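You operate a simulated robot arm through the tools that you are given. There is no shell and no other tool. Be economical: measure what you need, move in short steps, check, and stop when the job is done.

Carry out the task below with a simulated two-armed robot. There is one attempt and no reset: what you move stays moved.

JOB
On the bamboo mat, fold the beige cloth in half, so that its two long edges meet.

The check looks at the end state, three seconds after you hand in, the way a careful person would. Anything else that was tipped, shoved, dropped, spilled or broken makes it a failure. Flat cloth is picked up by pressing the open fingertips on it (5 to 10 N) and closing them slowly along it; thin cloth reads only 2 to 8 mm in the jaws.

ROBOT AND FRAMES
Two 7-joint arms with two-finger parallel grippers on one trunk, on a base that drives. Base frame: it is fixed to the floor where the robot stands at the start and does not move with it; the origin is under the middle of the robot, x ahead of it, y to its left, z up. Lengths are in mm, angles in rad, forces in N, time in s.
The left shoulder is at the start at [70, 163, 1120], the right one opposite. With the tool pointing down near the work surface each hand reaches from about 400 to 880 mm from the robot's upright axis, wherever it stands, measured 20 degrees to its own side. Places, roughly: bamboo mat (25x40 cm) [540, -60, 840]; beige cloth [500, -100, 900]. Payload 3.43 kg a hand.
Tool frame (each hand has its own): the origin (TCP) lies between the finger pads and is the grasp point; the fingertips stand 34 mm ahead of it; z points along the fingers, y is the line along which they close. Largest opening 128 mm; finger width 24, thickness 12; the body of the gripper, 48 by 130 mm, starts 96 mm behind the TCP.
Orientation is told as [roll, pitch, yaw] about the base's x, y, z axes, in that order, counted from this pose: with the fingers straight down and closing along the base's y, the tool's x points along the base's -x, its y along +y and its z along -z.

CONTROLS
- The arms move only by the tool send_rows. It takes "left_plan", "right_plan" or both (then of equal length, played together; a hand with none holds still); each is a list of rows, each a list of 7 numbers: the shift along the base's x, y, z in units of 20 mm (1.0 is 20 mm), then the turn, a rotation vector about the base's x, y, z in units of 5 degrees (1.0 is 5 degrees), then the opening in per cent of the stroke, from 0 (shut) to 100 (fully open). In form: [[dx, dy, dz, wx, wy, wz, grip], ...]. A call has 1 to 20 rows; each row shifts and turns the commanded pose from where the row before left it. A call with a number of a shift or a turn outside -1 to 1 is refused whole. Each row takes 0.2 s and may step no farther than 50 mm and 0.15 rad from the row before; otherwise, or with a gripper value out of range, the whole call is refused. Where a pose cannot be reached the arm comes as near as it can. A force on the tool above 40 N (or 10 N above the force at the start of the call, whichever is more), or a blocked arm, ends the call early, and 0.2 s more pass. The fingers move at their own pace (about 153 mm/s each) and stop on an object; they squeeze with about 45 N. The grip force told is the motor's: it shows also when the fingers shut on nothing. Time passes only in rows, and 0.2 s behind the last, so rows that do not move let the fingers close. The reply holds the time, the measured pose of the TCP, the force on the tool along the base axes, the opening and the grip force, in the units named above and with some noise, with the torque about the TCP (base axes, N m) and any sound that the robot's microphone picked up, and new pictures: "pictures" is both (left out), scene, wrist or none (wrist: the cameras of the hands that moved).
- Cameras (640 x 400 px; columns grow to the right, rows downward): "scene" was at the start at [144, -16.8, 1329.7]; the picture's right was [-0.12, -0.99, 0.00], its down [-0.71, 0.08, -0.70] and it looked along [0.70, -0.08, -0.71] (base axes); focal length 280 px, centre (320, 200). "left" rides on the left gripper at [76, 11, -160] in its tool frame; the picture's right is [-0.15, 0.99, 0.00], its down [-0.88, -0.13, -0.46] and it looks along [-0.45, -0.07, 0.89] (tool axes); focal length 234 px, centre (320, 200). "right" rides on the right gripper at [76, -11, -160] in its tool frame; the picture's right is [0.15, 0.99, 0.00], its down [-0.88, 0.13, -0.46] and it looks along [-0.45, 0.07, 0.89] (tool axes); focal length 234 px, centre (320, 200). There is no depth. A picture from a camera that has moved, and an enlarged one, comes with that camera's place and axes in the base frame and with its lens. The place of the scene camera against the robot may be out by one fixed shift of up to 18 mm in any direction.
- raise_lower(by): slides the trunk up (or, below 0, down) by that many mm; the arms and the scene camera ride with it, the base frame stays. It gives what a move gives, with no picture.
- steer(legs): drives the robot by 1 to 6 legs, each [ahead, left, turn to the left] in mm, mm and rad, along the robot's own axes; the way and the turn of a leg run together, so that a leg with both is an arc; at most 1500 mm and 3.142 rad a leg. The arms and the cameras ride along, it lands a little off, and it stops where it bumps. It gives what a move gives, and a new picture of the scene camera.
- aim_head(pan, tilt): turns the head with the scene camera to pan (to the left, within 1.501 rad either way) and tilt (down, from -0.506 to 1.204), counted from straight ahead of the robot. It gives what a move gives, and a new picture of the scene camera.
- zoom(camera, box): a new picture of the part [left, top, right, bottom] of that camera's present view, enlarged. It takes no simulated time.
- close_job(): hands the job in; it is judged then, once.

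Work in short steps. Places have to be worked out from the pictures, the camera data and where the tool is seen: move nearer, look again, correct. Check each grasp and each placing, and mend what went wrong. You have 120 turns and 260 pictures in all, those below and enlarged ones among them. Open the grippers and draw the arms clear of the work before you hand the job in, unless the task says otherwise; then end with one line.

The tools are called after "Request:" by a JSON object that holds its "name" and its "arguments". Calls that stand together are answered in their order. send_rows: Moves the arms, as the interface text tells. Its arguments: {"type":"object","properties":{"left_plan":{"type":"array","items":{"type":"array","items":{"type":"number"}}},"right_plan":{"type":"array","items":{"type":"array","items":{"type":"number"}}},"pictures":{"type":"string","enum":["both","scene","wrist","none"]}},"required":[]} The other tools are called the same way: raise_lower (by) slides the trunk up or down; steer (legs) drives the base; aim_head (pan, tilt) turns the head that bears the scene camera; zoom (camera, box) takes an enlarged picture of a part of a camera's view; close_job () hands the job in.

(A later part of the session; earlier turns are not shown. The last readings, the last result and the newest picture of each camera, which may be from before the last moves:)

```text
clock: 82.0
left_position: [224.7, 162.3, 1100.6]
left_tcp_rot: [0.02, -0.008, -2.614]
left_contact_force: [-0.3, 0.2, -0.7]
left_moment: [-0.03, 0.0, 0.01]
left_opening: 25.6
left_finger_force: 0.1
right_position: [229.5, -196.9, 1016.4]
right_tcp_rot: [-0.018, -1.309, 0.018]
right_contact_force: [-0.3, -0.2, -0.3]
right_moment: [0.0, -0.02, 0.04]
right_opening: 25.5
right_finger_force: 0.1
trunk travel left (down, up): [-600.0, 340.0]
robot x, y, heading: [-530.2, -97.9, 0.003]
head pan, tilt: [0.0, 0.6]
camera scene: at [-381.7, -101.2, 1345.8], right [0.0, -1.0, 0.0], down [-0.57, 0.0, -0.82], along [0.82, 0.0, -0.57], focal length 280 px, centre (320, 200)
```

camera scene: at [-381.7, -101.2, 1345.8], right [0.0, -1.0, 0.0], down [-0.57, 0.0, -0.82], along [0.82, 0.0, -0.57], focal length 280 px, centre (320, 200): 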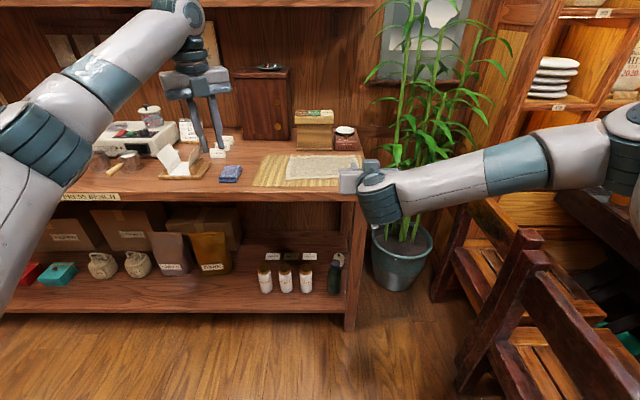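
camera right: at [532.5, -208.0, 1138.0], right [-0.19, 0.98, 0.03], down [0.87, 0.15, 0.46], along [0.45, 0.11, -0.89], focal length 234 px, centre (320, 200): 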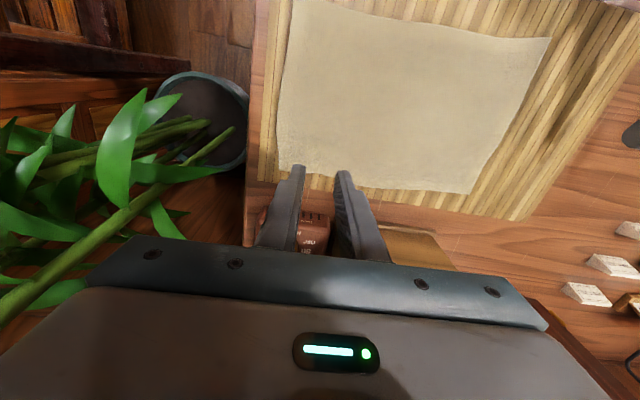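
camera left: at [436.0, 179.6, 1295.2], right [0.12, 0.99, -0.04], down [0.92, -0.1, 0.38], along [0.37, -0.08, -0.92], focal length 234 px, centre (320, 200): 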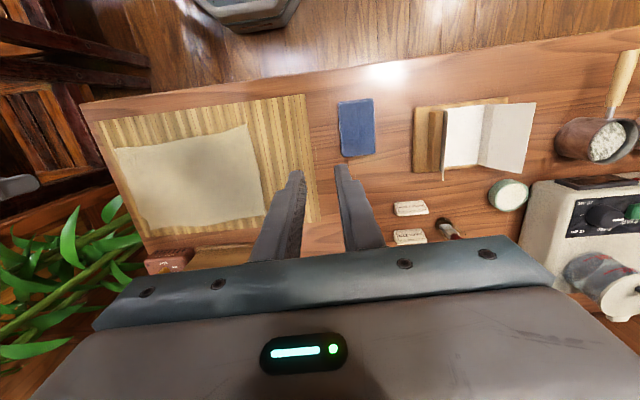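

The left arm now mirrors the right, only yawed by −150°. I'll unwind the yaw and bring the right hand's fingers back down.

Request:
{"name": "send_rows", "arguments": {"left_plan": [[0, 0, 0, 0, 0, 1, 20], [0, 0, 0, 0, 0, 1, 20], [0, 0, 0, 0, 0, 1, 20], [0, 0, 0, 0, 0, 1, 20], [0, 0, 0, 0, 0, 1, 20], [0, 0, 0, 0, 0, 1, 20], [0, 0, 0, 0, 0, 1, 20], [0, 0, 0, 0, 0, 1, 20], [0, 0, 0, 0, 0, 1, 20], [0, 0, 0, 0, 0, 1, 20], [0, 0, 0, 0, 0, 1, 20], [0, 0, 0, 0, 0, 1, 20], [0, 0, 0, 0, 0, 1, 20], [0, 0, 0, 0, 0, 1, 20], [0, 0, 0, 0, 0, 1, 20], [0, 0, 0, 0, 0, 1, 20], [0, 0, 0, 0, 0, 1, 20], [0, 0, 0, 0, 0, 1, 20], [0, 0, 0, 0, 0, 1, 20], [0, 0, 0, 0, 0, 1, 20]], "pictures": "none"}}

Request:
{"name": "send_rows", "arguments": {"left_plan": [[0, 0, 0, 0, 0, 1, 20], [0, 0, 0, 0, 0, 1, 20], [0, 0, 0, 0, 0, 1, 20], [0, 0, 0, 0, 0, 1, 20], [0, 0, 0, 0, 0, 1, 20], [0, 0, 0, 0, 0, 1, 20], [0, 0, 0, 0, 0, 1, 20], [0, 0, 0, 0, 0, 1, 20], [0, 0, 0, 0, 0, 1, 20], [0, 0, 0, -0.1, 0, 0.9, 20], [0, 0, 0, 0, 0, 0, 20], [0, 0, 0, 0, 0, 0, 20], [0, 0, 0, 0, 0, 0, 20], [0, 0, 0, 0, 0, 0, 20], [0, 0, 0, 0, 0, 0, 20], [0, 0, 0, 0, 0, 0, 20]], "right_plan": [[0.1, 0, 0, 0, 1, 0, 20], [0.1, 0, 0, 0, 1, 0, 20], [0.1, 0, 0, 0, 1, 0, 20], [0.1, 0, 0, 0, 1, 0, 20], [0.1, 0, 0, 0, 1, 0, 20], [0.1, 0, 0, 0, 1, 0, 20], [0.1, 0, 0, 0, 1, 0, 20], [0.1, 0, 0, 0, 1, 0, 20], [0.1, 0, 0, 0, 1, 0, 20], [0.1, 0, 0, 0, 1, 0, 20], [0.1, 0, 0, 0, 1, 0, 20], [0.1, 0, 0, 0, 1, 0, 20], [0.1, 0, 0, 0, 1, 0, 20], [0.1, 0, 0, 0, 1, 0, 20], [0.1, 0, 0, 0, 1, 0, 20], [0, 0, 0, 0, 0, 0, 20]], "pictures": "scene"}}

```text
clock: 86.2
left_position: [226.0, 161.8, 1100.2]
left_tcp_rot: [0.019, -0.003, -0.867]
left_contact_force: [1.0, 0.0, 0.1]
left_moment: [0.0, 0.05, 0.0]
left_opening: 25.5
left_finger_force: 0.1
right_position: [230.3, -198.1, 1015.8]
right_tcp_rot: [-0.016, -1.311, 0.015]
right_contact_force: [0.1, -0.7, 0.0]
right_moment: [0.0, 0.02, -0.03]
right_opening: 25.6
right_finger_force: 0.1
trunk travel left (down, up): [-600.0, 340.0]
robot x, y, heading: [-530.0, -96.6, 0.0]
head pan, tilt: [0.0, 0.6]
```

```text
clock: 89.7
left_position: [225.1, 160.5, 1102.6]
left_tcp_rot: [0.012, -0.008, -0.004]
left_contact_force: [0.4, 0.4, -0.2]
left_moment: [-0.02, 0.03, 0.01]
left_opening: 25.9
left_finger_force: 0.2
right_position: [259.6, -198.3, 1017.7]
right_tcp_rot: [0.0, 0.0, 0.003]
right_contact_force: [-0.3, 0.1, 0.0]
right_moment: [0.02, 0.0, 0.02]
right_opening: 25.3
right_finger_force: 0.1
trunk travel left (down, up): [-600.0, 340.0]
robot x, y, heading: [-534.1, -96.9, 0.001]
head pan, tilt: [0.0, 0.6]
camera scene: at [-381.8, -102.5, 1345.8], right [0.0, -1.0, 0.0], down [-0.56, 0.0, -0.83], along [0.83, 0.0, -0.56], focal length 280 px, centre (320, 200)
```

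scene: 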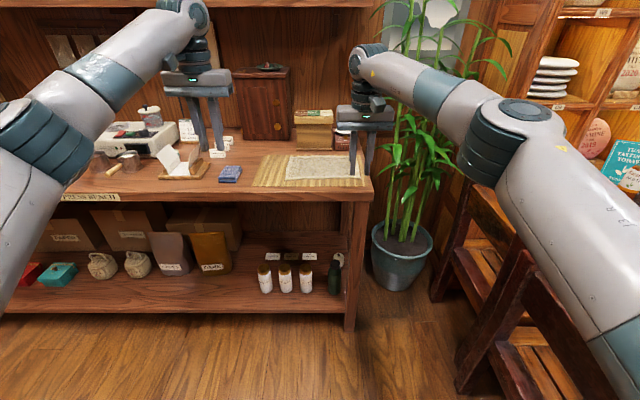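

Both arms are back in the normal posture. I'll move the left to its symmetric working place and test the pitch there, still clear of the table.

Request:
{"name": "send_rows", "arguments": {"left_plan": [[0.15, -0.85, -0.4, 0, 0, 0, 20], [0.15, -0.85, -0.4, 0, 0, 0, 20], [0.15, -0.85, -0.4, 0, 0, 0, 20], [0.15, -0.85, -0.4, 0, 0, 0, 20], [0.15, -0.85, -0.4, 0, 0, 0, 20], [0.15, -0.85, -0.4, 0, 0, 0, 20], [0.15, -0.85, -0.4, 0, 0, 0, 20], [0.15, -0.85, -0.4, 0, 0, 0, 20], [0.15, -0.85, -0.4, 0, 0, 0, 20], [0.15, -0.6, -0.4, 0, 0, 0, 20], [0, 0, 0, 0, 0, 0, 20]], "pictures": "none"}}

Request:
{"name": "send_rows", "arguments": {"left_plan": [[-0.162, 0, 0.307, 0, -1, 0, 20], [-0.188, 0, 0.292, 0, -1, 0, 20], [-0.213, 0, 0.274, 0, -1, 0, 20], [-0.236, 0, 0.255, 0, -1, 0, 20], [-0.257, 0, 0.233, 0, -1, 0, 20], [-0.276, 0, 0.21, 0, -1, 0, 20], [-0.294, 0, 0.185, 0, -1, 0, 20], [-0.309, 0, 0.159, 0, -1, 0, 20], [-0.321, 0, 0.131, 0, -1, 0, 20], [-0.15, 0, 0.103, 0, -1, 0, 20], [-0.1, 0, 0.073, 0, -1, 0, 20], [-0.1, 0, 0.043, 0, -1, 0, 20], [-0.1, 0, 0, 0, -1, 0, 20], [0, 0, 0, 0, 0, 0, 20]], "right_plan": [[-0.162, 0, 0.307, 0, -1, 0, 20], [-0.188, 0, 0.292, 0, -1, 0, 20], [-0.213, 0, 0.274, 0, -1, 0, 20], [-0.236, 0, 0.255, 0, -1, 0, 20], [-0.257, 0, 0.233, 0, -1, 0, 20], [-0.276, 0, 0.21, 0, -1, 0, 20], [-0.294, 0, 0.185, 0, -1, 0, 20], [-0.309, 0, 0.159, 0, -1, 0, 20], [-0.321, 0, 0.131, 0, -1, 0, 20], [-0.15, 0, 0.103, 0, -1, 0, 20], [-0.1, 0, 0.073, 0, -1, 0, 20], [-0.1, 0, 0.043, 0, -1, 0, 20], [-0.1, 0, 0, 0, -1, 0, 20], [0, 0, 0, 0, 0, 0, 20]], "pictures": "scene"}}

```text
clock: 92.0
left_position: [255.6, -3.4, 1022.3]
left_tcp_rot: [0.012, -0.005, -0.006]
left_contact_force: [-0.1, 0.3, 0.7]
left_moment: [-0.02, 0.04, 0.02]
left_opening: 25.6
left_finger_force: 0.0
right_position: [260.0, -197.1, 1017.0]
right_tcp_rot: [-0.001, -0.002, 0.003]
right_contact_force: [0.9, 0.1, 0.3]
right_moment: [-0.02, -0.01, 0.01]
right_opening: 25.5
right_finger_force: 0.1
trunk travel left (down, up): [-600.0, 340.0]
robot x, y, heading: [-528.8, -92.5, 0.002]
head pan, tilt: [0.0, 0.6]
```

```text
clock: 95.0
left_position: [201.3, -4.2, 1066.1]
left_tcp_rot: [0.024, -1.141, -0.014]
left_contact_force: [-0.4, 0.2, 0.7]
left_moment: [-0.02, 0.0, 0.01]
left_opening: 25.4
left_finger_force: 0.0
right_position: [205.2, -198.0, 1062.7]
right_tcp_rot: [-0.009, -1.136, 0.008]
right_contact_force: [-0.3, 0.6, 0.4]
right_moment: [0.06, -0.01, -0.01]
right_opening: 25.6
right_finger_force: 0.1
trunk travel left (down, up): [-600.0, 340.0]
robot x, y, heading: [-536.7, -91.7, 0.002]
head pan, tilt: [0.0, 0.6]
camera scene: at [-381.7, -101.8, 1345.8], right [0.0, -1.0, 0.0], down [-0.57, 0.0, -0.82], along [0.82, 0.0, -0.57], focal length 280 px, centre (320, 200)
```

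scene: 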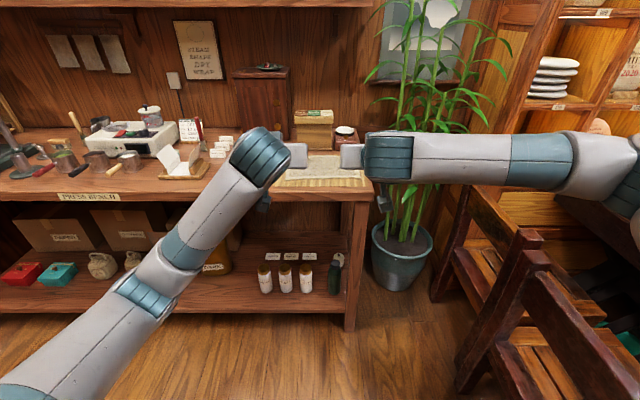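

Both arms track well to 65°. I'll continue the test to 90° plus a lowering and retreat.

Request:
{"name": "send_rows", "arguments": {"left_plan": [[-0.1, 0, 0, 0, -1, 0, 20], [-0.1, 0, 0, 0, -1, 0, 20], [-0.1, 0, 0, 0, -1, 0, 20], [-0.1, 0, 0, 0, -1, 0, 20], [-0.1, 0, 0, 0, -1, 0, 20], [-0.3, 0, -0.5, 0, 0, 0, 20], [-0.3, 0, -0.5, 0, 0, 0, 20], [-0.3, 0, -0.5, 0, 0, 0, 20], [-0.3, 0, -0.5, 0, 0, 0, 20], [-0.3, 0, -0.5, 0, 0, 0, 20], [-0.3, 0, -0.5, 0, 0, 0, 20], [-0.3, 0, -0.5, 0, 0, 0, 20], [0, 0, 0, 0, 0, 0, 20]], "right_plan": [[-0.1, 0, 0, 0, -1, 0, 20], [-0.1, 0, 0, 0, -1, 0, 20], [-0.1, 0, 0, 0, -1, 0, 20], [-0.1, 0, 0, 0, -1, 0, 20], [-0.1, 0, 0, 0, -1, 0, 20], [-0.3, 0, -0.5, 0, 0, 0, 20], [-0.3, 0, -0.5, 0, 0, 0, 20], [-0.3, 0, -0.5, 0, 0, 0, 20], [-0.3, 0, -0.5, 0, 0, 0, 20], [-0.3, 0, -0.5, 0, 0, 0, 20], [-0.3, 0, -0.5, 0, 0, 0, 20], [-0.3, 0, -0.5, 0, 0, 0, 20], [0, 0, 0, 0, 0, 0, 20]], "pictures": "scene"}}

```text
clock: 97.8
left_position: [149.4, -2.4, 997.8]
left_tcp_rot: [2.36, -1.564, -2.347]
left_contact_force: [-0.3, -0.5, -0.3]
left_moment: [0.05, 0.0, 0.0]
left_opening: 25.7
left_finger_force: 0.0
right_position: [141.5, -158.1, 1014.8]
right_tcp_rot: [-0.914, -1.564, 0.908]
right_contact_force: [1.0, 0.0, 0.5]
right_moment: [-0.02, -0.02, 0.01]
right_opening: 25.6
right_finger_force: 0.0
right hand out of reach, approached as far as the arm can: row 5, 6, 8, 9, 11, 12
trunk travel left (down, up): [-600.0, 340.0]
robot x, y, heading: [-537.8, -94.7, 0.004]
head pan, tilt: [0.0, 0.6]
camera scene: at [-381.6, -101.8, 1345.8], right [0.0, -1.0, 0.0], down [-0.57, 0.0, -0.82], along [0.82, 0.0, -0.57], focal length 280 px, centre (320, 200)
```

scene: 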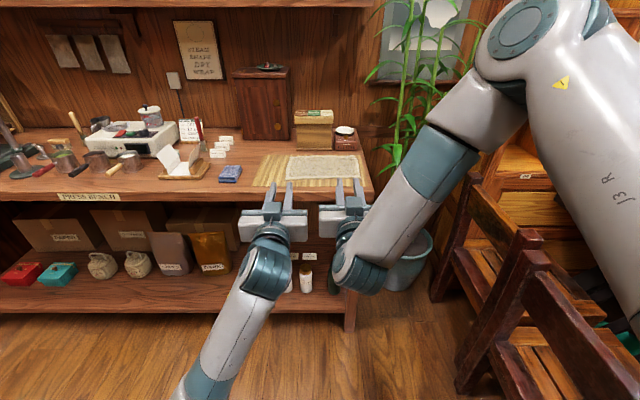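

Beyond about 75° the right arm flips its elbow, so I'll cap the pitch near 70° and use the base for the travel. Now I'll reverse out.

Request:
{"name": "send_rows", "arguments": {"left_plan": [[0.3, 0, 0.5, 0, 0, 0, 20], [0.3, 0, 0.5, 0, 0, 0, 20], [0.3, 0, 0.5, 0, 0, 0, 20], [0.3, 0, 0.5, 0, 0, 0, 20], [0.3, 0, 0.5, 0, 0, 0, 20], [0.3, 0, 0.5, 0, 0, 0, 20], [0.3, 0, 0.5, 0, 0, 0, 20], [0.1, 0, 0, 0, 1, 0, 20], [0.1, 0, 0, 0, 1, 0, 20], [0.1, 0, 0, 0, 1, 0, 20], [0.1, 0, 0, 0, 1, 0, 20], [0.1, 0, 0, 0, 1, 0, 20], [0.1, 0, 0, 0, 1, 0, 20], [0, 0, 0, 0, 0, 0, 20]], "right_plan": [[0.3, -0.3, 0.5, 0, 0, 0, 20], [0.3, -0.3, 0.5, 0, 0, 0, 20], [0.3, -0.3, 0.5, 0, 0, 0, 20], [0.3, -0.3, 0.5, 0, 0, 0, 20], [0.3, -0.3, 0.5, 0, 0, 0, 20], [0.3, -0.3, 0, 0, 0, 0, 20], [0.3, -0.2, 0, 0, 0, 0, 20], [0.1, 0, 0, 0, 1, 0, 20], [0.1, 0, 0, 0, 1, 0, 20], [0.1, 0, 0, 0, 1, 0, 20], [0.1, 0, 0, 0, 1, 0, 20], [0.1, 0, 0, 0, 1, 0, 20], [0.1, 0, 0, 0, 1, 0, 20], [0, 0, 0, 0, 0, 0, 20]], "pictures": "scene"}}

```text
clock: 100.8
left_position: [202.6, -4.5, 1066.4]
left_tcp_rot: [0.022, -1.054, -0.01]
left_contact_force: [0.0, 0.6, -0.4]
left_moment: [-0.02, 0.01, -0.01]
left_opening: 25.6
left_finger_force: 0.0
right_position: [189.6, -177.8, 1075.6]
right_tcp_rot: [-0.008, -1.046, 0.006]
right_contact_force: [0.5, -0.3, -0.4]
right_moment: [-0.01, 0.0, -0.01]
right_opening: 25.4
right_finger_force: 0.1
right hand out of reach, approached as far as the arm can: row 2, 4, 6, 7
trunk travel left (down, up): [-600.0, 340.0]
robot x, y, heading: [-531.1, -91.4, -0.0]
head pan, tilt: [0.0, 0.6]
camera scene: at [-381.7, -101.4, 1345.8], right [0.0, -1.0, 0.0], down [-0.57, 0.0, -0.82], along [0.82, 0.0, -0.57], focal length 280 px, centre (320, 200)
```

scene: 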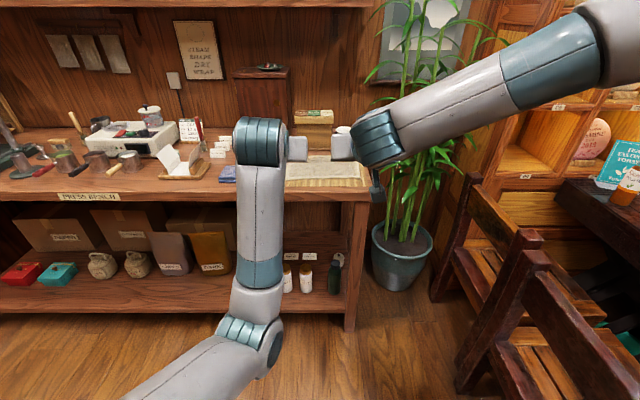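

The left elbow has dropped toward the inside. I'll use the roll trick about the finger axis to move it outward, and unpitch the right.

Request:
{"name": "send_rows", "arguments": {"left_plan": [[0, 0, 0, 0.87, 0, -0.49, 20], [0, 0, 0, 0.87, 0, -0.49, 20], [0, 0, 0, 0.87, 0, -0.49, 20], [0, 0, 0, 0.87, 0, -0.49, 20], [0, 0, 0, 0.87, 0, -0.49, 20], [0, 0, 0, 0.87, 0, -0.49, 20], [0, 0, 0, 0.87, 0, -0.49, 20], [0, 0, 0, 0.87, 0, -0.49, 20], [0, 0, 0, 0.87, 0, -0.49, 20], [0, 0, 0, 0.87, 0, -0.49, 20], [0, 0, 0, 0.87, 0, -0.49, 20], [0, 0, 0, 0.87, 0, -0.49, 20], [0, 0, 0, 0.87, 0, -0.49, 20], [0, 0, 0, 0.87, 0, -0.49, 20], [0, 0, 0, 0, 0, 0, 20]], "right_plan": [[0.3, -0.1, -0.2, 0, 1, 0, 20], [0.3, -0.1, -0.2, 0, 1, 0, 20], [0.3, -0.1, -0.2, 0, 1, 0, 20], [0.3, -0.1, -0.2, 0, 1, 0, 20], [0.3, -0.1, -0.2, 0, 1, 0, 20], [0.3, -0.1, -0.2, 0, 1, 0, 20], [0.3, -0.1, -0.2, 0, 1, 0, 20], [0.3, -0.1, -0.2, 0, 1, 0, 20], [0.3, -0.1, -0.2, 0, 1, 0, 20], [0.3, -0.1, -0.2, 0, 1, 0, 20], [0.3, 0, -0.2, 0, 1, 0, 20], [0.3, 0, -0.2, 0, 1, 0, 20], [0, 0, 0, 0, 0, 0, 20], [0, 0, 0, 0, 0, 0, 20], [0, 0, 0, 0, 0, 0, 20]], "pictures": "scene"}}

```text
clock: 104.0
left_position: [202.2, -3.2, 1065.5]
left_tcp_rot: [1.042, -0.296, -1.392]
left_contact_force: [0.1, -0.1, -0.8]
left_moment: [0.02, 0.04, 0.0]
left_opening: 25.5
left_finger_force: 0.0
right_position: [261.6, -198.4, 1027.8]
right_tcp_rot: [-0.001, 0.0, 0.005]
right_contact_force: [0.0, 0.5, -1.2]
right_moment: [0.02, 0.0, -0.03]
right_opening: 25.7
right_finger_force: 0.1
trunk travel left (down, up): [-600.0, 340.0]
robot x, y, heading: [-535.9, -92.0, 0.001]
head pan, tilt: [0.0, 0.6]
camera scene: at [-381.6, -102.0, 1345.8], right [0.0, -1.0, 0.0], down [-0.57, 0.0, -0.82], along [0.82, 0.0, -0.57], focal length 280 px, centre (320, 200)
```

scene: 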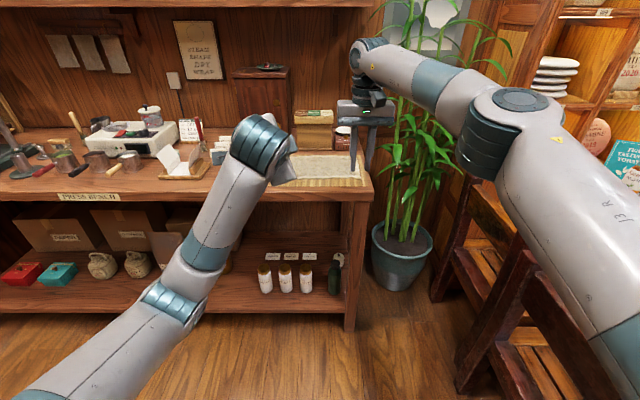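

The right is recovered and the left elbow is moving outward. I'll turn the left fingers down, then unwind the yaw.

Request:
{"name": "send_rows", "arguments": {"left_plan": [[0.2, 0, -0.1, 0, 1, 0, 20], [0.2, 0, -0.1, 0, 1, 0, 20], [0.2, 0, -0.1, 0, 1, 0, 20], [0.2, 0, -0.1, 0, 1, 0, 20], [0.2, 0, -0.1, 0, 1, 0, 20], [0.2, 0, -0.1, 0, 1, 0, 20], [0.2, 0, -0.1, 0, 1, 0, 20], [0.2, 0, -0.1, 0, 1, 0, 20], [0.2, 0, -0.1, 0, 1, 0, 20], [0.2, 0, -0.1, 0, 1, 0, 20], [0.2, 0, -0.1, 0, 1, 0, 20], [0.2, 0, -0.1, 0, 1, 0, 20], [0, 0, 0, 0, 0, 0, 20]], "pictures": "none"}}

Request:
{"name": "send_rows", "arguments": {"left_plan": [[0, 0, 0, 0, 0, 1, 20], [0, 0, 0, 0, 0, 1, 20], [0, 0, 0, 0, 0, 1, 20], [0, 0, 0, 0, 0, 1, 20], [0, 0, 0, 0, 0, 1, 20], [0, 0, 0, 0, 0, 1, 20], [0, 0, 0, 0, 0, 1, 20], [0, 0, 0, 0, 0, 1, 20], [0, 0, 0, 0, 0, 1, 20], [0, 0, 0, 0, 0, 1, 20], [0, 0, 0, 0, 0, 1, 20], [0, 0, 0, 0, 0, 1, 20], [0, 0, 0, 0, 0, 1, 20], [0, 0, 0, 0, 0, 1, 20], [0, 0, 0, 0, 0, 0, 20]], "pictures": "scene"}}

```text
clock: 106.8
left_position: [251.8, -3.5, 1042.6]
left_tcp_rot: [0.021, 0.001, -1.225]
left_contact_force: [0.4, 0.6, 0.1]
left_moment: [0.03, -0.05, 0.02]
left_opening: 25.6
left_finger_force: 0.1
right_position: [261.2, -198.2, 1027.1]
right_tcp_rot: [-0.001, -0.001, 0.003]
right_contact_force: [0.4, 0.6, 0.5]
right_moment: [0.01, -0.01, 0.05]
right_opening: 25.7
right_finger_force: 0.1
trunk travel left (down, up): [-600.0, 340.0]
robot x, y, heading: [-534.1, -94.3, 0.006]
head pan, tilt: [0.0, 0.6]
```

```text
clock: 110.0
left_position: [251.1, -4.1, 1042.4]
left_tcp_rot: [0.024, 0.002, -0.005]
left_contact_force: [-0.2, -1.0, -0.2]
left_moment: [-0.03, 0.02, -0.04]
left_opening: 25.6
left_finger_force: 0.1
right_position: [261.4, -198.9, 1026.8]
right_tcp_rot: [-0.001, 0.0, 0.005]
right_contact_force: [-0.1, 0.1, -0.1]
right_moment: [0.0, -0.04, 0.0]
right_opening: 25.6
right_finger_force: 0.0
trunk travel left (down, up): [-600.0, 340.0]
robot x, y, heading: [-534.1, -95.0, 0.003]
head pan, tilt: [0.0, 0.6]
camera scene: at [-381.5, -101.7, 1345.8], right [0.0, -1.0, 0.0], down [-0.57, 0.0, -0.82], along [0.82, 0.0, -0.57], focal length 280 px, centre (320, 200)
```

scene: 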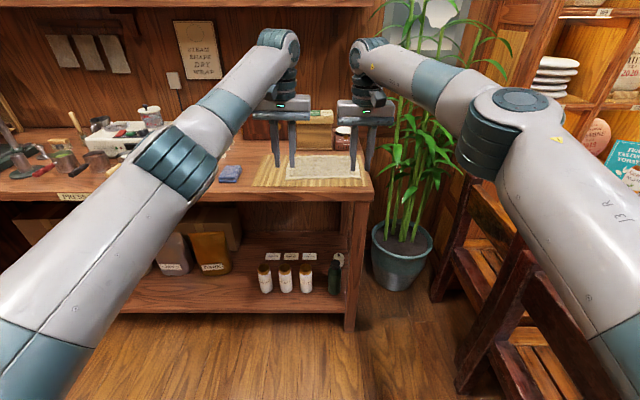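

Both arms are symmetric again. I'll drive forward 350 mm over the mat, then lower the trunk 100 mm so the fold happens in the arm range that tested well.

Request:
{"name": "steer", "arguments": {"legs": [[350, 0, 0]]}}

Request:
{"name": "raise_lower", "arguments": {"by": -90}}

Request:
{"name": "send_rows", "arguments": {"left_plan": [[0, 0, 0, 0, 0, 0, 20]], "right_plan": [[0, 0, 0, 0, 0, 0, 20]]}}

```text
clock: 112.3
left_position: [603.6, -2.2, 1042.8]
left_tcp_rot: [0.022, 0.003, -0.005]
left_contact_force: [0.6, 1.0, 0.4]
left_moment: [0.03, 0.04, 0.03]
left_opening: 25.4
left_finger_force: 0.2
right_position: [615.1, -197.1, 1028.8]
right_tcp_rot: [0.001, 0.0, 0.006]
right_contact_force: [0.8, 0.1, -0.4]
right_moment: [-0.01, 0.01, 0.0]
right_opening: 25.9
right_finger_force: 0.1
trunk travel left (down, up): [-600.0, 340.0]
robot x, y, heading: [-180.0, -93.7, 0.0]
head pan, tilt: [0.0, 0.6]
camera scene: at [-29.2, -100.7, 1345.8], right [0.0, -1.0, 0.0], down [-0.57, 0.0, -0.82], along [0.82, 0.0, -0.57], focal length 280 px, centre (320, 200)
```

scene: 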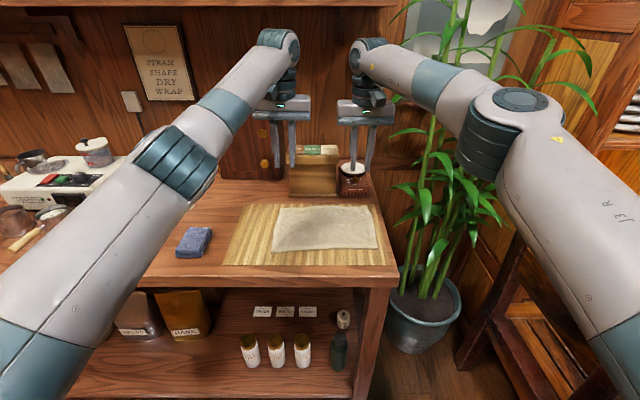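

```text
clock: 113.6
left_position: [604.9, -2.1, 953.3]
left_tcp_rot: [0.022, 0.001, -0.004]
left_contact_force: [-0.7, -0.3, -0.2]
left_moment: [0.02, 0.02, 0.0]
left_opening: 25.4
left_finger_force: 0.0
right_position: [614.5, -196.9, 937.4]
right_tcp_rot: [0.001, -0.001, 0.006]
right_contact_force: [0.7, 0.1, -0.1]
right_moment: [-0.02, -0.01, 0.0]
right_opening: 25.2
right_finger_force: 0.0
trunk travel left (down, up): [-510.0, 430.0]
robot x, y, heading: [-184.2, -93.5, 0.0]
head pan, tilt: [0.0, 0.6]
```

```text
clock: 114.0
left_position: [604.7, -1.9, 953.8]
left_tcp_rot: [0.022, 0.003, -0.004]
left_contact_force: [0.9, 0.4, -0.3]
left_moment: [0.0, 0.03, 0.0]
left_opening: 25.6
left_finger_force: 0.0
right_position: [613.3, -196.9, 938.3]
right_tcp_rot: [0.002, 0.0, 0.005]
right_contact_force: [-0.3, 0.1, -0.7]
right_moment: [0.0, 0.0, 0.0]
right_opening: 25.5
right_finger_force: 0.1
trunk travel left (down, up): [-510.0, 430.0]
robot x, y, heading: [-181.2, -93.3, 0.003]
head pan, tilt: [0.0, 0.6]
camera scene: at [-29.3, -100.7, 1255.8], right [0.0, -1.0, 0.0], down [-0.57, 0.0, -0.82], along [0.82, 0.0, -0.57], focal length 280 px, centre (320, 200)
camera right: at [538.6, -208.0, 1097.2], right [-0.15, 0.99, 0.0], down [0.88, 0.14, 0.46], along [0.45, 0.07, -0.89], focal length 234 px, centre (320, 200)
camera left: at [529.3, 5.1, 1114.2], right [0.15, 0.99, 0.02], down [0.88, -0.14, 0.45], along [0.45, -0.05, -0.89], focal length 234 px, centre (320, 200)
```

scene: 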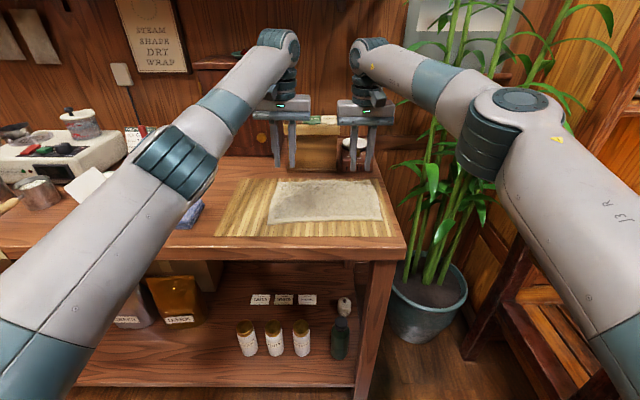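
right: 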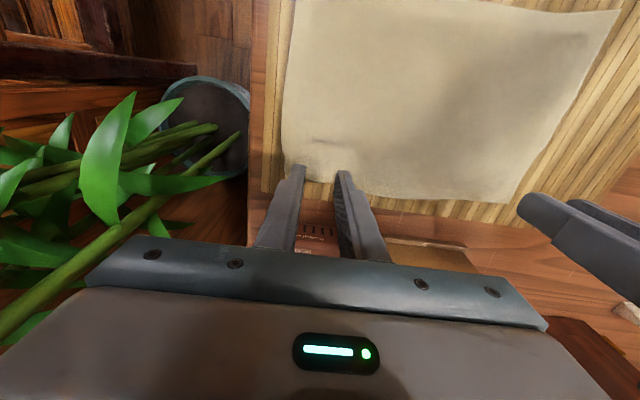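
left: 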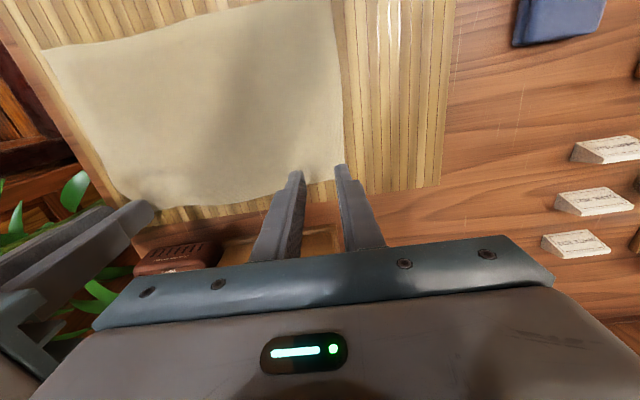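

I need a sharper look at the edge and corners, so I'll zoom both wrist views.

Request:
{"name": "zoom", "arguments": {"camera": "left", "box": [120, 100, 380, 262]}}

Request:
{"name": "zoom", "arguments": {"camera": "right", "box": [260, 100, 520, 262]}}

```text
2.46 times, centred on (250, 181) of left
camera zoom: at [529.3, 5.1, 1114.2], right [0.15, 0.99, 0.02], down [0.88, -0.14, 0.45], along [0.45, -0.05, -0.89], focal length 576 px, centre (492, 247)
```

zoom: 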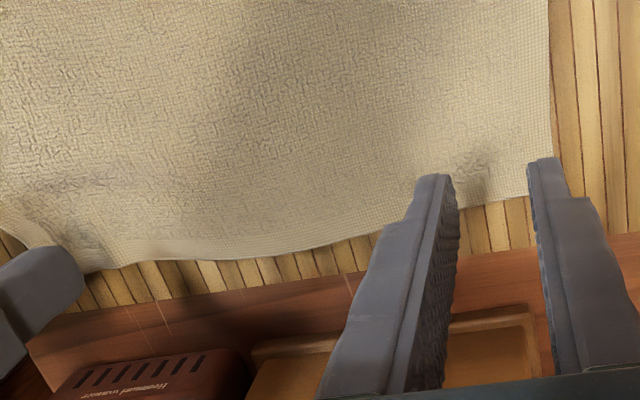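

```text
2.46 times, centred on (390, 181) of right
camera zoom: at [538.6, -208.0, 1097.2], right [-0.15, 0.99, 0.0], down [0.88, 0.14, 0.46], along [0.45, 0.07, -0.89], focal length 576 px, centre (148, 247)
```

zoom: 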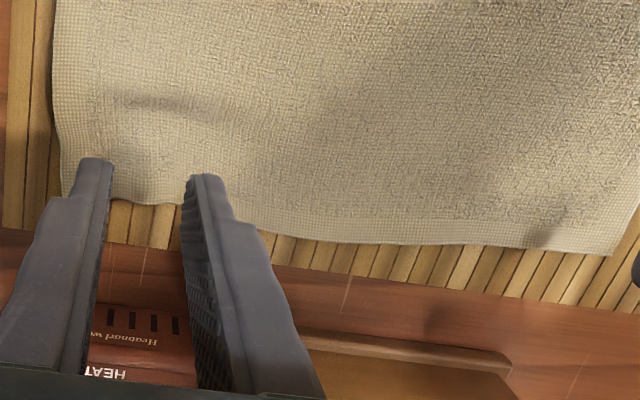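

The cloth has shifted about 15 mm: the far edge is now at x≈638–641, and the near corners at about (451, 27) and (464, −240). I'll realign to a 14 mm inset and descend to just above contact.

Request:
{"name": "send_rows", "arguments": {"left_plan": [[0.3, -0.1, -0.5, -0.25, 0, 0, 20], [0.35, -0.1, -0.6, 0, 0, 0, 20], [0.3, 0, -0.6, 0, 0, 0, 20], [0, 0, -0.6, 0, 0, 0, 20], [0, 0, -0.6, 0, 0, 0, 20], [0, 0, -0.2, 0, 0, 0, 20], [0, 0, 0, 0, 0, 0, 20]], "right_plan": [[0.3, 0.1, -0.3, 0, 0, 0, 20], [0.33, 0, -0.6, 0, 0, 0, 20], [0, 0, -0.6, 0, 0, 0, 20], [0, 0, -0.6, 0, 0, 0, 20], [0, 0, -0.2, 0, 0, 0, 20], [0, 0, 0, 0, 0, 0, 20], [0, 0, 0, 0, 0, 0, 20]], "pictures": "wrist"}}

```text
clock: 115.6
left_position: [623.1, -5.6, 890.7]
left_tcp_rot: [-0.001, 0.0, -0.003]
left_contact_force: [-0.7, -0.3, -0.7]
left_moment: [0.0, 0.0, -0.01]
left_opening: 25.5
left_finger_force: 0.0
right_position: [626.5, -195.3, 890.5]
right_tcp_rot: [0.0, 0.001, 0.005]
right_contact_force: [-0.2, -0.8, -0.5]
right_moment: [0.02, -0.01, 0.0]
right_opening: 25.5
right_finger_force: 0.2
trunk travel left (down, up): [-510.0, 430.0]
robot x, y, heading: [-179.4, -96.0, 0.004]
head pan, tilt: [0.0, 0.6]
camera right: at [551.6, -206.0, 1050.7], right [-0.15, 0.99, 0.0], down [0.88, 0.14, 0.46], along [0.45, 0.07, -0.89], focal length 234 px, centre (320, 200)
camera left: at [548.2, 5.2, 1051.8], right [0.15, 0.99, 0.0], down [0.88, -0.13, 0.46], along [0.45, -0.07, -0.89], focal length 234 px, centre (320, 200)
```

right: 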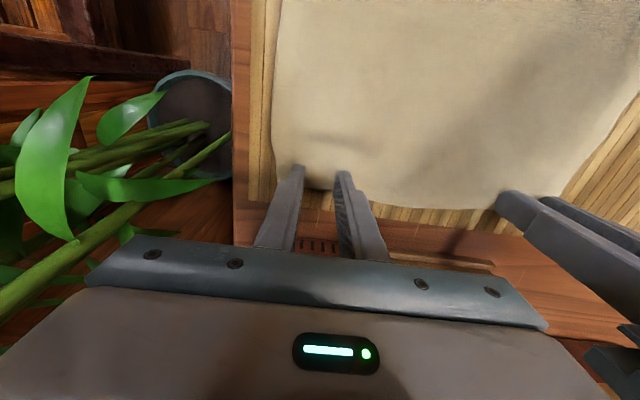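
left: 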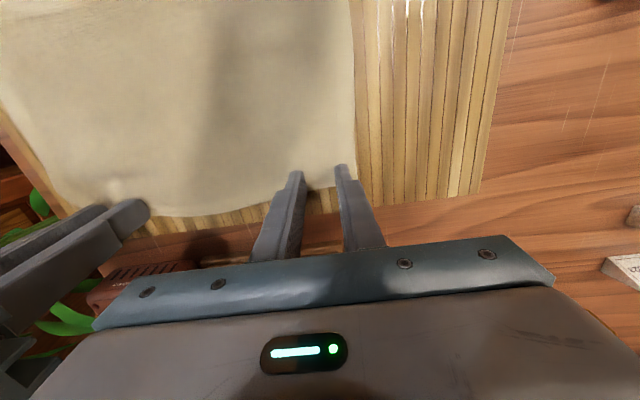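

The inset is about 11–12 mm, so I'll shift 3 mm inward and press down in small steps.

Request:
{"name": "send_rows", "arguments": {"left_plan": [[-0.15, 0, -0.05, 0, 0, 0, 20], [0, 0, -0.05, 0, 0, 0, 20], [0, 0, -0.05, 0, 0, 0, 20], [0, 0, -0.03, 0, 0, 0, 20], [0, 0, 0, 0, 0, 0, 20]], "right_plan": [[-0.1, 0, -0.05, 0, 0, 0, 20], [0, 0, -0.05, 0, 0, 0, 20], [0, 0, -0.05, 0, 0, 0, 20], [0, 0, -0.03, 0, 0, 0, 20], [0, 0, 0, 0, 0, 0, 20]], "pictures": "none"}}

```text
clock: 116.8
left_position: [619.6, -6.5, 888.5]
left_tcp_rot: [-0.002, 0.001, -0.003]
left_contact_force: [0.3, 0.5, 2.6]
left_moment: [0.0, 0.03, 0.05]
left_opening: 25.5
left_finger_force: 0.1
right_position: [624.2, -193.2, 889.4]
right_tcp_rot: [-0.002, -0.002, 0.005]
right_contact_force: [0.5, 0.2, 1.0]
right_moment: [0.0, 0.03, 0.0]
right_opening: 25.5
right_finger_force: 0.0
trunk travel left (down, up): [-510.0, 430.0]
robot x, y, heading: [-179.3, -94.1, 0.002]
head pan, tilt: [0.0, 0.6]
```

Contact is starting, so I'll press 1–2 mm more.

Request:
{"name": "send_rows", "arguments": {"left_plan": [[0, 0, -0.05, 0, 0, 0, 20], [0, 0, 0, 0, 0, 0, 20], [0, 0, 0, 0, 0, 0, 20]], "right_plan": [[0, 0, -0.05, 0, 0, 0, 20], [0, 0, -0.03, 0, 0, 0, 20], [0, 0, 0, 0, 0, 0, 20]], "pictures": "none"}}

```text
clock: 117.6
left_position: [619.0, -5.5, 886.8]
left_tcp_rot: [0.001, 0.0, -0.003]
left_contact_force: [2.4, 0.7, 6.5]
left_moment: [-0.01, -0.05, 0.0]
left_opening: 25.6
left_finger_force: 0.0
right_position: [624.4, -193.8, 888.1]
right_tcp_rot: [-0.001, -0.002, 0.007]
right_contact_force: [1.8, -0.2, 5.7]
right_moment: [0.02, -0.05, 0.01]
right_opening: 25.7
right_finger_force: 0.0
trunk travel left (down, up): [-510.0, 430.0]
robot x, y, heading: [-180.3, -94.8, 0.004]
head pan, tilt: [0.0, 0.6]
```

About 6 N on each. I'll close slowly, letting the hands drift toward each other a few mm so the edge doesn't go taut.

Request:
{"name": "send_rows", "arguments": {"left_plan": [[0, -0.03, -0.02, 0, 0, 0, 18], [0, -0.03, 0, 0, 0, 0, 16], [0, -0.03, 0, 0, 0, 0, 14], [0, -0.03, 0, 0, 0, 0, 12], [0, -0.03, 0, 0, 0, 0, 10], [0, -0.03, 0, 0, 0, 0, 8], [0, -0.03, 0, 0, 0, 0, 6], [0, -0.03, 0, 0, 0, 0, 4], [0, 0, 0, 0, 0, 0, 2], [0, 0, 0, 0, 0, 0, 0], [0, 0, 0, 0, 0, 0, 0], [0, 0, 0, 0, 0, 0, 0]], "right_plan": [[0, 0.03, -0.02, 0, 0, 0, 18], [0, 0.03, 0, 0, 0, 0, 16], [0, 0.03, 0, 0, 0, 0, 14], [0, 0.03, 0, 0, 0, 0, 12], [0, 0.03, 0, 0, 0, 0, 10], [0, 0.03, 0, 0, 0, 0, 8], [0, 0.03, 0, 0, 0, 0, 6], [0, 0.03, 0, 0, 0, 0, 4], [0, 0, 0, 0, 0, 0, 2], [0, 0, 0, 0, 0, 0, 0], [0, 0, 0, 0, 0, 0, 0], [0, 0, 0, 0, 0, 0, 0]], "pictures": "wrist"}}

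```text
clock: 120.2
left_position: [618.1, -10.2, 888.4]
left_tcp_rot: [-0.002, 0.0, -0.004]
left_contact_force: [-0.8, 0.0, 3.7]
left_moment: [0.01, -0.01, 0.04]
left_opening: 2.7
left_finger_force: 37.3
right_position: [623.6, -190.0, 887.2]
right_tcp_rot: [0.0, -0.002, 0.005]
right_contact_force: [-0.8, -0.3, 10.1]
right_moment: [0.02, 0.04, 0.01]
right_opening: 3.6
right_finger_force: 38.3
trunk travel left (down, up): [-510.0, 430.0]
robot x, y, heading: [-177.9, -95.4, 0.005]
head pan, tilt: [0.0, 0.6]
camera right: at [547.4, -201.4, 1046.7], right [-0.15, 0.99, 0.0], down [0.88, 0.14, 0.46], along [0.45, 0.07, -0.89], focal length 234 px, centre (320, 200)
camera left: at [543.5, -0.3, 1048.7], right [0.15, 0.99, 0.0], down [0.88, -0.13, 0.46], along [0.45, -0.07, -0.89], focal length 234 px, centre (320, 200)
```

right: 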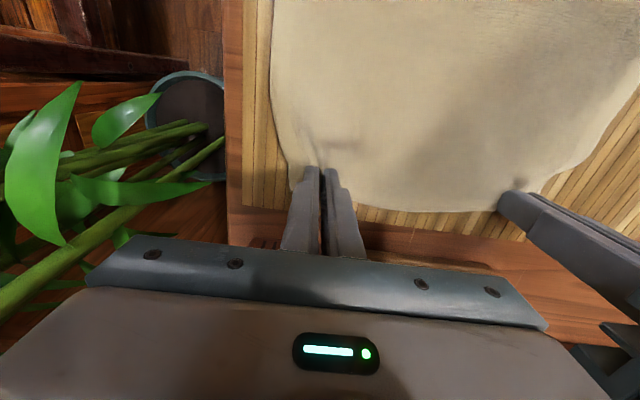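
left: 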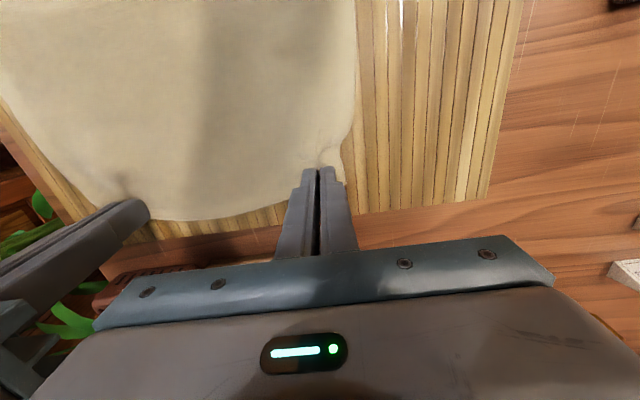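

Both hold cloth with no tension this time. Now the rigid rotation about the fold line, first 45°.

Request:
{"name": "send_rows", "arguments": {"left_plan": [[0, 0, 0.1, 0, 0, 0, 0], [-0.162, 0, 0.307, 0, -1, 0, 0], [-0.188, 0, 0.292, 0, -1, 0, 0], [-0.213, 0, 0.274, 0, -1, 0, 0], [-0.236, 0, 0.255, 0, -1, 0, 0], [-0.257, 0, 0.233, 0, -1, 0, 0], [-0.276, 0, 0.21, 0, -1, 0, 0], [-0.294, 0, 0.185, 0, -1, 0, 0], [-0.309, 0, 0.159, 0, -1, 0, 0], [-0.321, 0, 0.131, 0, -1, 0, 0], [0, 0, 0, 0, 0, 0, 0]], "right_plan": [[0, 0, 0.1, 0, 0, 0, 0], [-0.162, 0, 0.307, 0, -1, 0, 0], [-0.188, 0, 0.292, 0, -1, 0, 0], [-0.213, 0, 0.274, 0, -1, 0, 0], [-0.236, 0, 0.255, 0, -1, 0, 0], [-0.257, 0, 0.233, 0, -1, 0, 0], [-0.276, 0, 0.21, 0, -1, 0, 0], [-0.294, 0, 0.185, 0, -1, 0, 0], [-0.309, 0, 0.159, 0, -1, 0, 0], [-0.321, 0, 0.131, 0, -1, 0, 0], [0, 0, 0, 0, 0, 0, 0]], "pictures": "scene"}}

```text
clock: 122.6
left_position: [574.3, -10.1, 930.9]
left_tcp_rot: [0.004, -0.785, -0.004]
left_contact_force: [-0.6, -1.3, 0.5]
left_moment: [0.04, -0.02, -0.02]
left_opening: 2.7
left_finger_force: 37.6
right_position: [580.8, -187.8, 927.6]
right_tcp_rot: [-0.005, -0.788, 0.007]
right_contact_force: [0.2, -0.3, -0.7]
right_moment: [0.0, 0.01, 0.02]
right_opening: 3.4
right_finger_force: 37.9
trunk travel left (down, up): [-510.0, 430.0]
robot x, y, heading: [-182.3, -94.5, 0.006]
head pan, tilt: [0.0, 0.6]
camera scene: at [-29.1, -100.7, 1255.8], right [0.0, -1.0, 0.0], down [-0.57, 0.0, -0.82], along [0.82, 0.0, -0.57], focal length 280 px, centre (320, 200)
```

scene: 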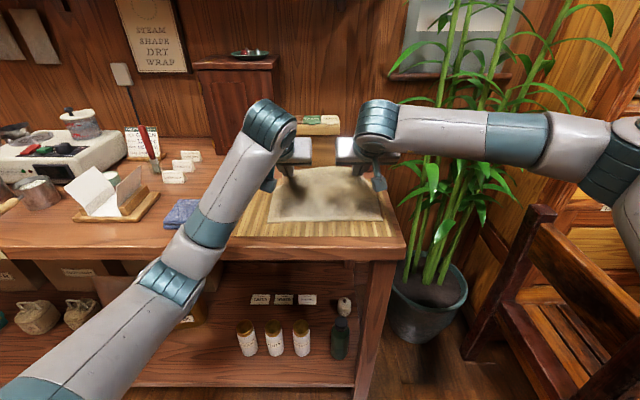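

It's folding nicely with no tension. I'll pitch on to 65°, then use the base and trunk for the rest of the path.

Request:
{"name": "send_rows", "arguments": {"left_plan": [[-0.27, 0, 0.06, 0, -1, 0, 0], [-0.27, 0, 0.03, 0, -1, 0, 0], [-0.27, 0, 0.02, 0, -1, 0, 0], [-0.27, 0, 0, 0, -1, 0, 0], [0, 0, 0, 0, 0, 0, 0]], "right_plan": [[-0.27, 0, 0.06, 0, -1, 0, 0], [-0.27, 0, 0.03, 0, -1, 0, 0], [-0.27, 0, 0.02, 0, -1, 0, 0], [-0.27, 0, 0, 0, -1, 0, 0], [0, 0, 0, 0, 0, 0, 0]], "pictures": "none"}}

Request:
{"name": "steer", "arguments": {"legs": [[-60, 0, 0]]}}

```text
clock: 123.8
left_position: [551.5, -10.8, 931.2]
left_tcp_rot: [0.006, -1.134, -0.006]
left_contact_force: [-0.2, -0.3, -1.1]
left_moment: [0.02, -0.01, -0.03]
left_opening: 2.6
left_finger_force: 37.7
right_position: [559.7, -189.0, 932.6]
right_tcp_rot: [-0.011, -1.135, 0.013]
right_contact_force: [-0.4, -0.6, 0.6]
right_moment: [0.0, 0.02, 0.02]
right_opening: 3.4
right_finger_force: 38.7
trunk travel left (down, up): [-510.0, 430.0]
robot x, y, heading: [-179.7, -93.8, 0.001]
head pan, tilt: [0.0, 0.6]
```

```text
clock: 124.7
left_position: [492.4, -11.4, 931.9]
left_tcp_rot: [0.006, -1.134, -0.008]
left_contact_force: [-1.6, -0.1, 0.6]
left_moment: [-0.01, 0.05, 0.02]
left_opening: 2.7
left_finger_force: 37.9
right_position: [498.5, -188.5, 932.9]
right_tcp_rot: [-0.012, -1.136, 0.013]
right_contact_force: [-1.4, -1.1, -0.2]
right_moment: [-0.02, 0.04, 0.03]
right_opening: 3.5
right_finger_force: 37.8
trunk travel left (down, up): [-510.0, 430.0]
robot x, y, heading: [-241.5, -94.6, 0.003]
head pan, tilt: [0.0, 0.6]
camera scene: at [-89.2, -101.0, 1256.0], right [0.0, -1.0, 0.0], down [-0.56, 0.0, -0.83], along [0.83, 0.0, -0.56], focal length 280 px, centre (320, 200)
```

scene: 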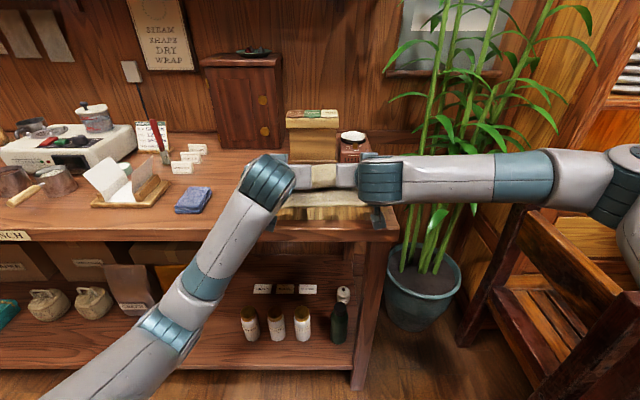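

Smooth so far. I'll lower the trunk 30 mm, then drive back another 50 mm to bring the edges together.

Request:
{"name": "raise_lower", "arguments": {"by": -30}}

Request:
{"name": "steer", "arguments": {"legs": [[-50, 0, 0]]}}

Request:
{"name": "send_rows", "arguments": {"left_plan": [[0, 0, 0, 0, 0, 0, 0]], "right_plan": [[0, 0, 0, 0, 0, 0, 0]], "pictures": "wrist"}}

```text
clock: 125.5
left_position: [493.2, -11.0, 902.5]
left_tcp_rot: [0.008, -1.135, -0.007]
left_contact_force: [1.1, 0.1, 0.1]
left_moment: [-0.02, -0.01, 0.0]
left_opening: 2.7
left_finger_force: 37.4
right_position: [500.2, -189.5, 902.0]
right_tcp_rot: [-0.013, -1.135, 0.013]
right_contact_force: [0.1, 0.3, -0.2]
right_moment: [0.03, 0.02, -0.01]
right_opening: 3.3
right_finger_force: 37.6
trunk travel left (down, up): [-480.0, 460.0]
robot x, y, heading: [-243.1, -93.4, 0.003]
head pan, tilt: [0.0, 0.6]
```

```text
clock: 126.4
left_position: [444.5, -10.6, 903.5]
left_tcp_rot: [0.007, -1.136, -0.006]
left_contact_force: [0.1, -0.1, 0.0]
left_moment: [-0.01, 0.02, 0.04]
left_opening: 2.4
left_finger_force: 37.6
right_position: [449.7, -188.8, 903.5]
right_tcp_rot: [-0.013, -1.136, 0.013]
right_contact_force: [-0.3, 0.9, -0.6]
right_moment: [0.0, 0.02, 0.01]
right_opening: 3.5
right_finger_force: 38.2
trunk travel left (down, up): [-480.0, 460.0]
robot x, y, heading: [-288.0, -93.6, 0.007]
head pan, tilt: [0.0, 0.6]
camera scene: at [-138.5, -101.1, 1226.1], right [0.0, -1.0, 0.0], down [-0.56, 0.0, -0.83], along [0.83, 0.0, -0.56], focal length 280 px, centre (320, 200)
```

scene: 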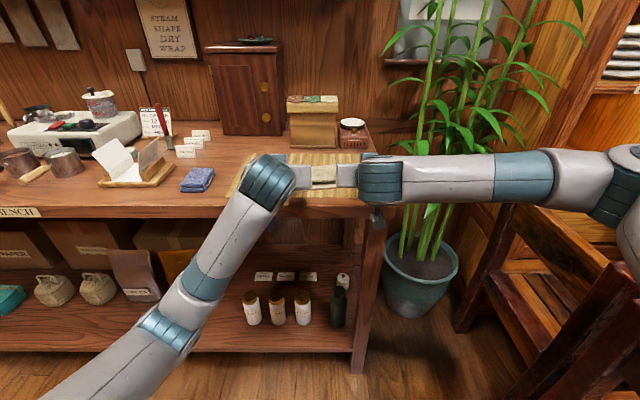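

```text
clock: 126.8
left_position: [444.3, -10.6, 901.5]
left_tcp_rot: [0.005, -1.132, -0.005]
left_contact_force: [-0.4, -0.4, -0.1]
left_moment: [0.03, 0.02, -0.04]
left_opening: 2.6
left_finger_force: 37.9
right_position: [451.5, -189.9, 901.7]
right_tcp_rot: [-0.013, -1.136, 0.012]
right_contact_force: [-0.4, 0.3, 0.3]
right_moment: [-0.02, 0.08, 0.02]
right_opening: 3.6
right_finger_force: 38.3
trunk travel left (down, up): [-480.0, 460.0]
robot x, y, heading: [-287.3, -94.5, 0.009]
head pan, tilt: [0.0, 0.6]
camera right: at [274.6, -200.8, 900.6], right [-0.06, 0.99, -0.14], down [-0.04, 0.14, 0.99], along [1.0, 0.07, 0.03], focal length 234 px, centre (320, 200)
camera left: at [269.5, -0.3, 901.5], right [0.06, 0.99, 0.14], down [-0.04, -0.13, 0.99], along [1.0, -0.07, 0.03], focal length 234 px, centre (320, 200)
```

right: 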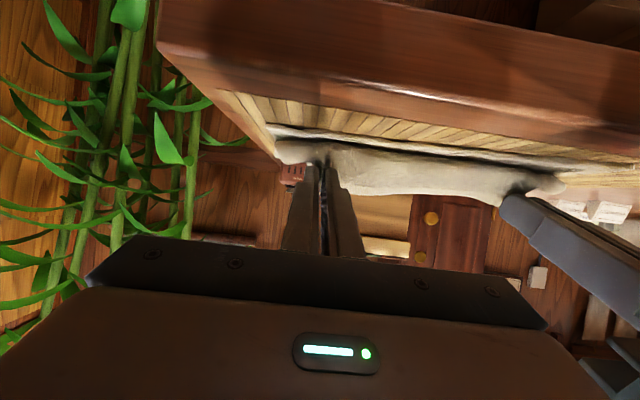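
left: 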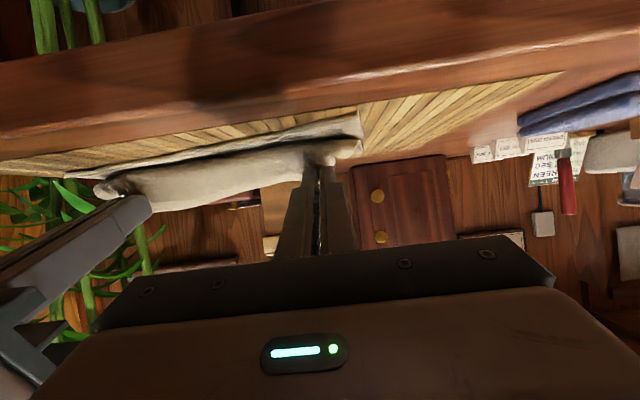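

The lower layer's near edge lies on the mat, with the upper edge just above it. I'll lower 17 mm with the trunk and check.

Request:
{"name": "raise_lower", "arguments": {"by": -17}}

Request:
{"name": "send_rows", "arguments": {"left_plan": [[-0.15, 0, 0, 0, 0, 0, 0], [-0.15, 0, 0, 0, 0, 0, 0], [0, 0, 0, 0, 0, 0, 0]], "right_plan": [[-0.15, 0, 0, 0, 0, 0, 0], [-0.15, 0, 0, 0, 0, 0, 0], [0, 0, 0, 0, 0, 0, 0]], "pictures": "both"}}

```text
clock: 127.5
left_position: [444.5, -10.3, 884.7]
left_tcp_rot: [0.004, -1.137, -0.004]
left_contact_force: [0.1, 0.3, 5.8]
left_moment: [0.02, -0.17, -0.01]
left_opening: 2.6
left_finger_force: 37.3
right_position: [450.5, -189.5, 886.6]
right_tcp_rot: [-0.011, -1.138, 0.013]
right_contact_force: [0.8, -0.5, 2.6]
right_moment: [-0.02, -0.07, 0.01]
right_opening: 3.6
right_finger_force: 38.4
trunk travel left (down, up): [-463.0, 477.0]
robot x, y, heading: [-286.6, -94.1, 0.001]
head pan, tilt: [0.0, 0.6]
```

```text
clock: 128.2
left_position: [439.7, -11.9, 884.9]
left_tcp_rot: [0.005, -1.133, -0.007]
left_contact_force: [1.1, -0.8, 5.6]
left_moment: [-0.02, -0.17, -0.03]
left_opening: 2.5
left_finger_force: 37.1
right_position: [444.9, -189.3, 885.0]
right_tcp_rot: [-0.012, -1.138, 0.012]
right_contact_force: [0.9, 0.3, 4.0]
right_moment: [0.02, -0.13, 0.02]
right_opening: 3.7
right_finger_force: 38.1
trunk travel left (down, up): [-463.0, 477.0]
robot x, y, heading: [-287.1, -93.0, 0.006]
head pan, tilt: [0.0, 0.6]
camera scene: at [-137.3, -101.2, 1208.9], right [0.0, -1.0, 0.0], down [-0.56, 0.0, -0.83], along [0.83, 0.0, -0.56], focal length 280 px, centre (320, 200)
camera right: at [267.9, -201.3, 884.5], right [-0.06, 0.99, -0.14], down [-0.04, 0.14, 0.99], along [1.0, 0.07, 0.03], focal length 234 px, centre (320, 200)
camera left: at [263.0, -0.4, 885.2], right [0.06, 0.99, 0.14], down [-0.04, -0.13, 0.99], along [1.0, -0.07, 0.03], focal length 234 px, centre (320, 200)
```

scene: 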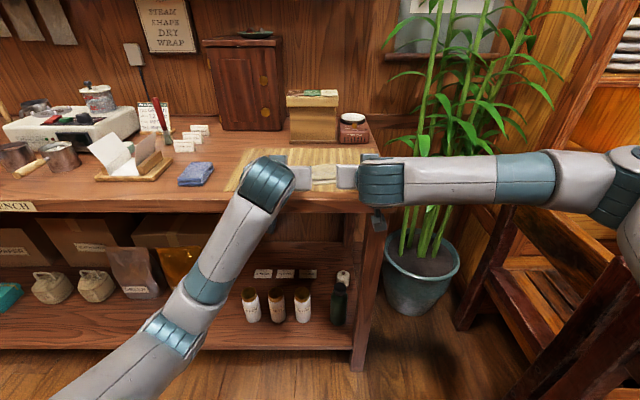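
right: 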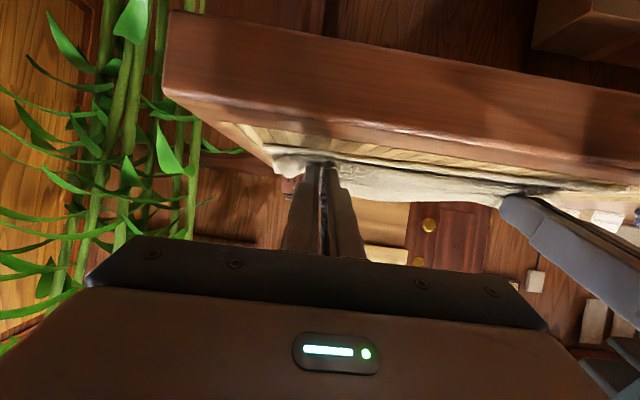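
left: 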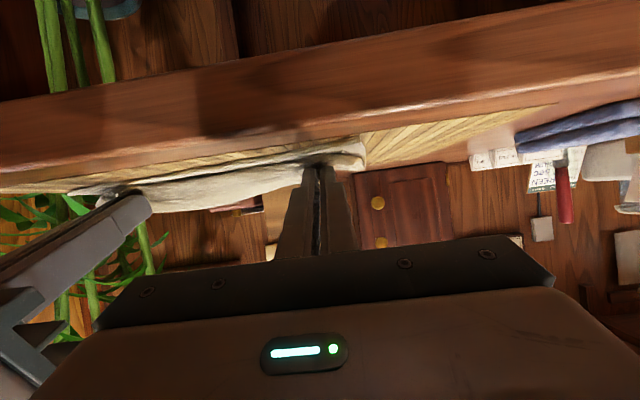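

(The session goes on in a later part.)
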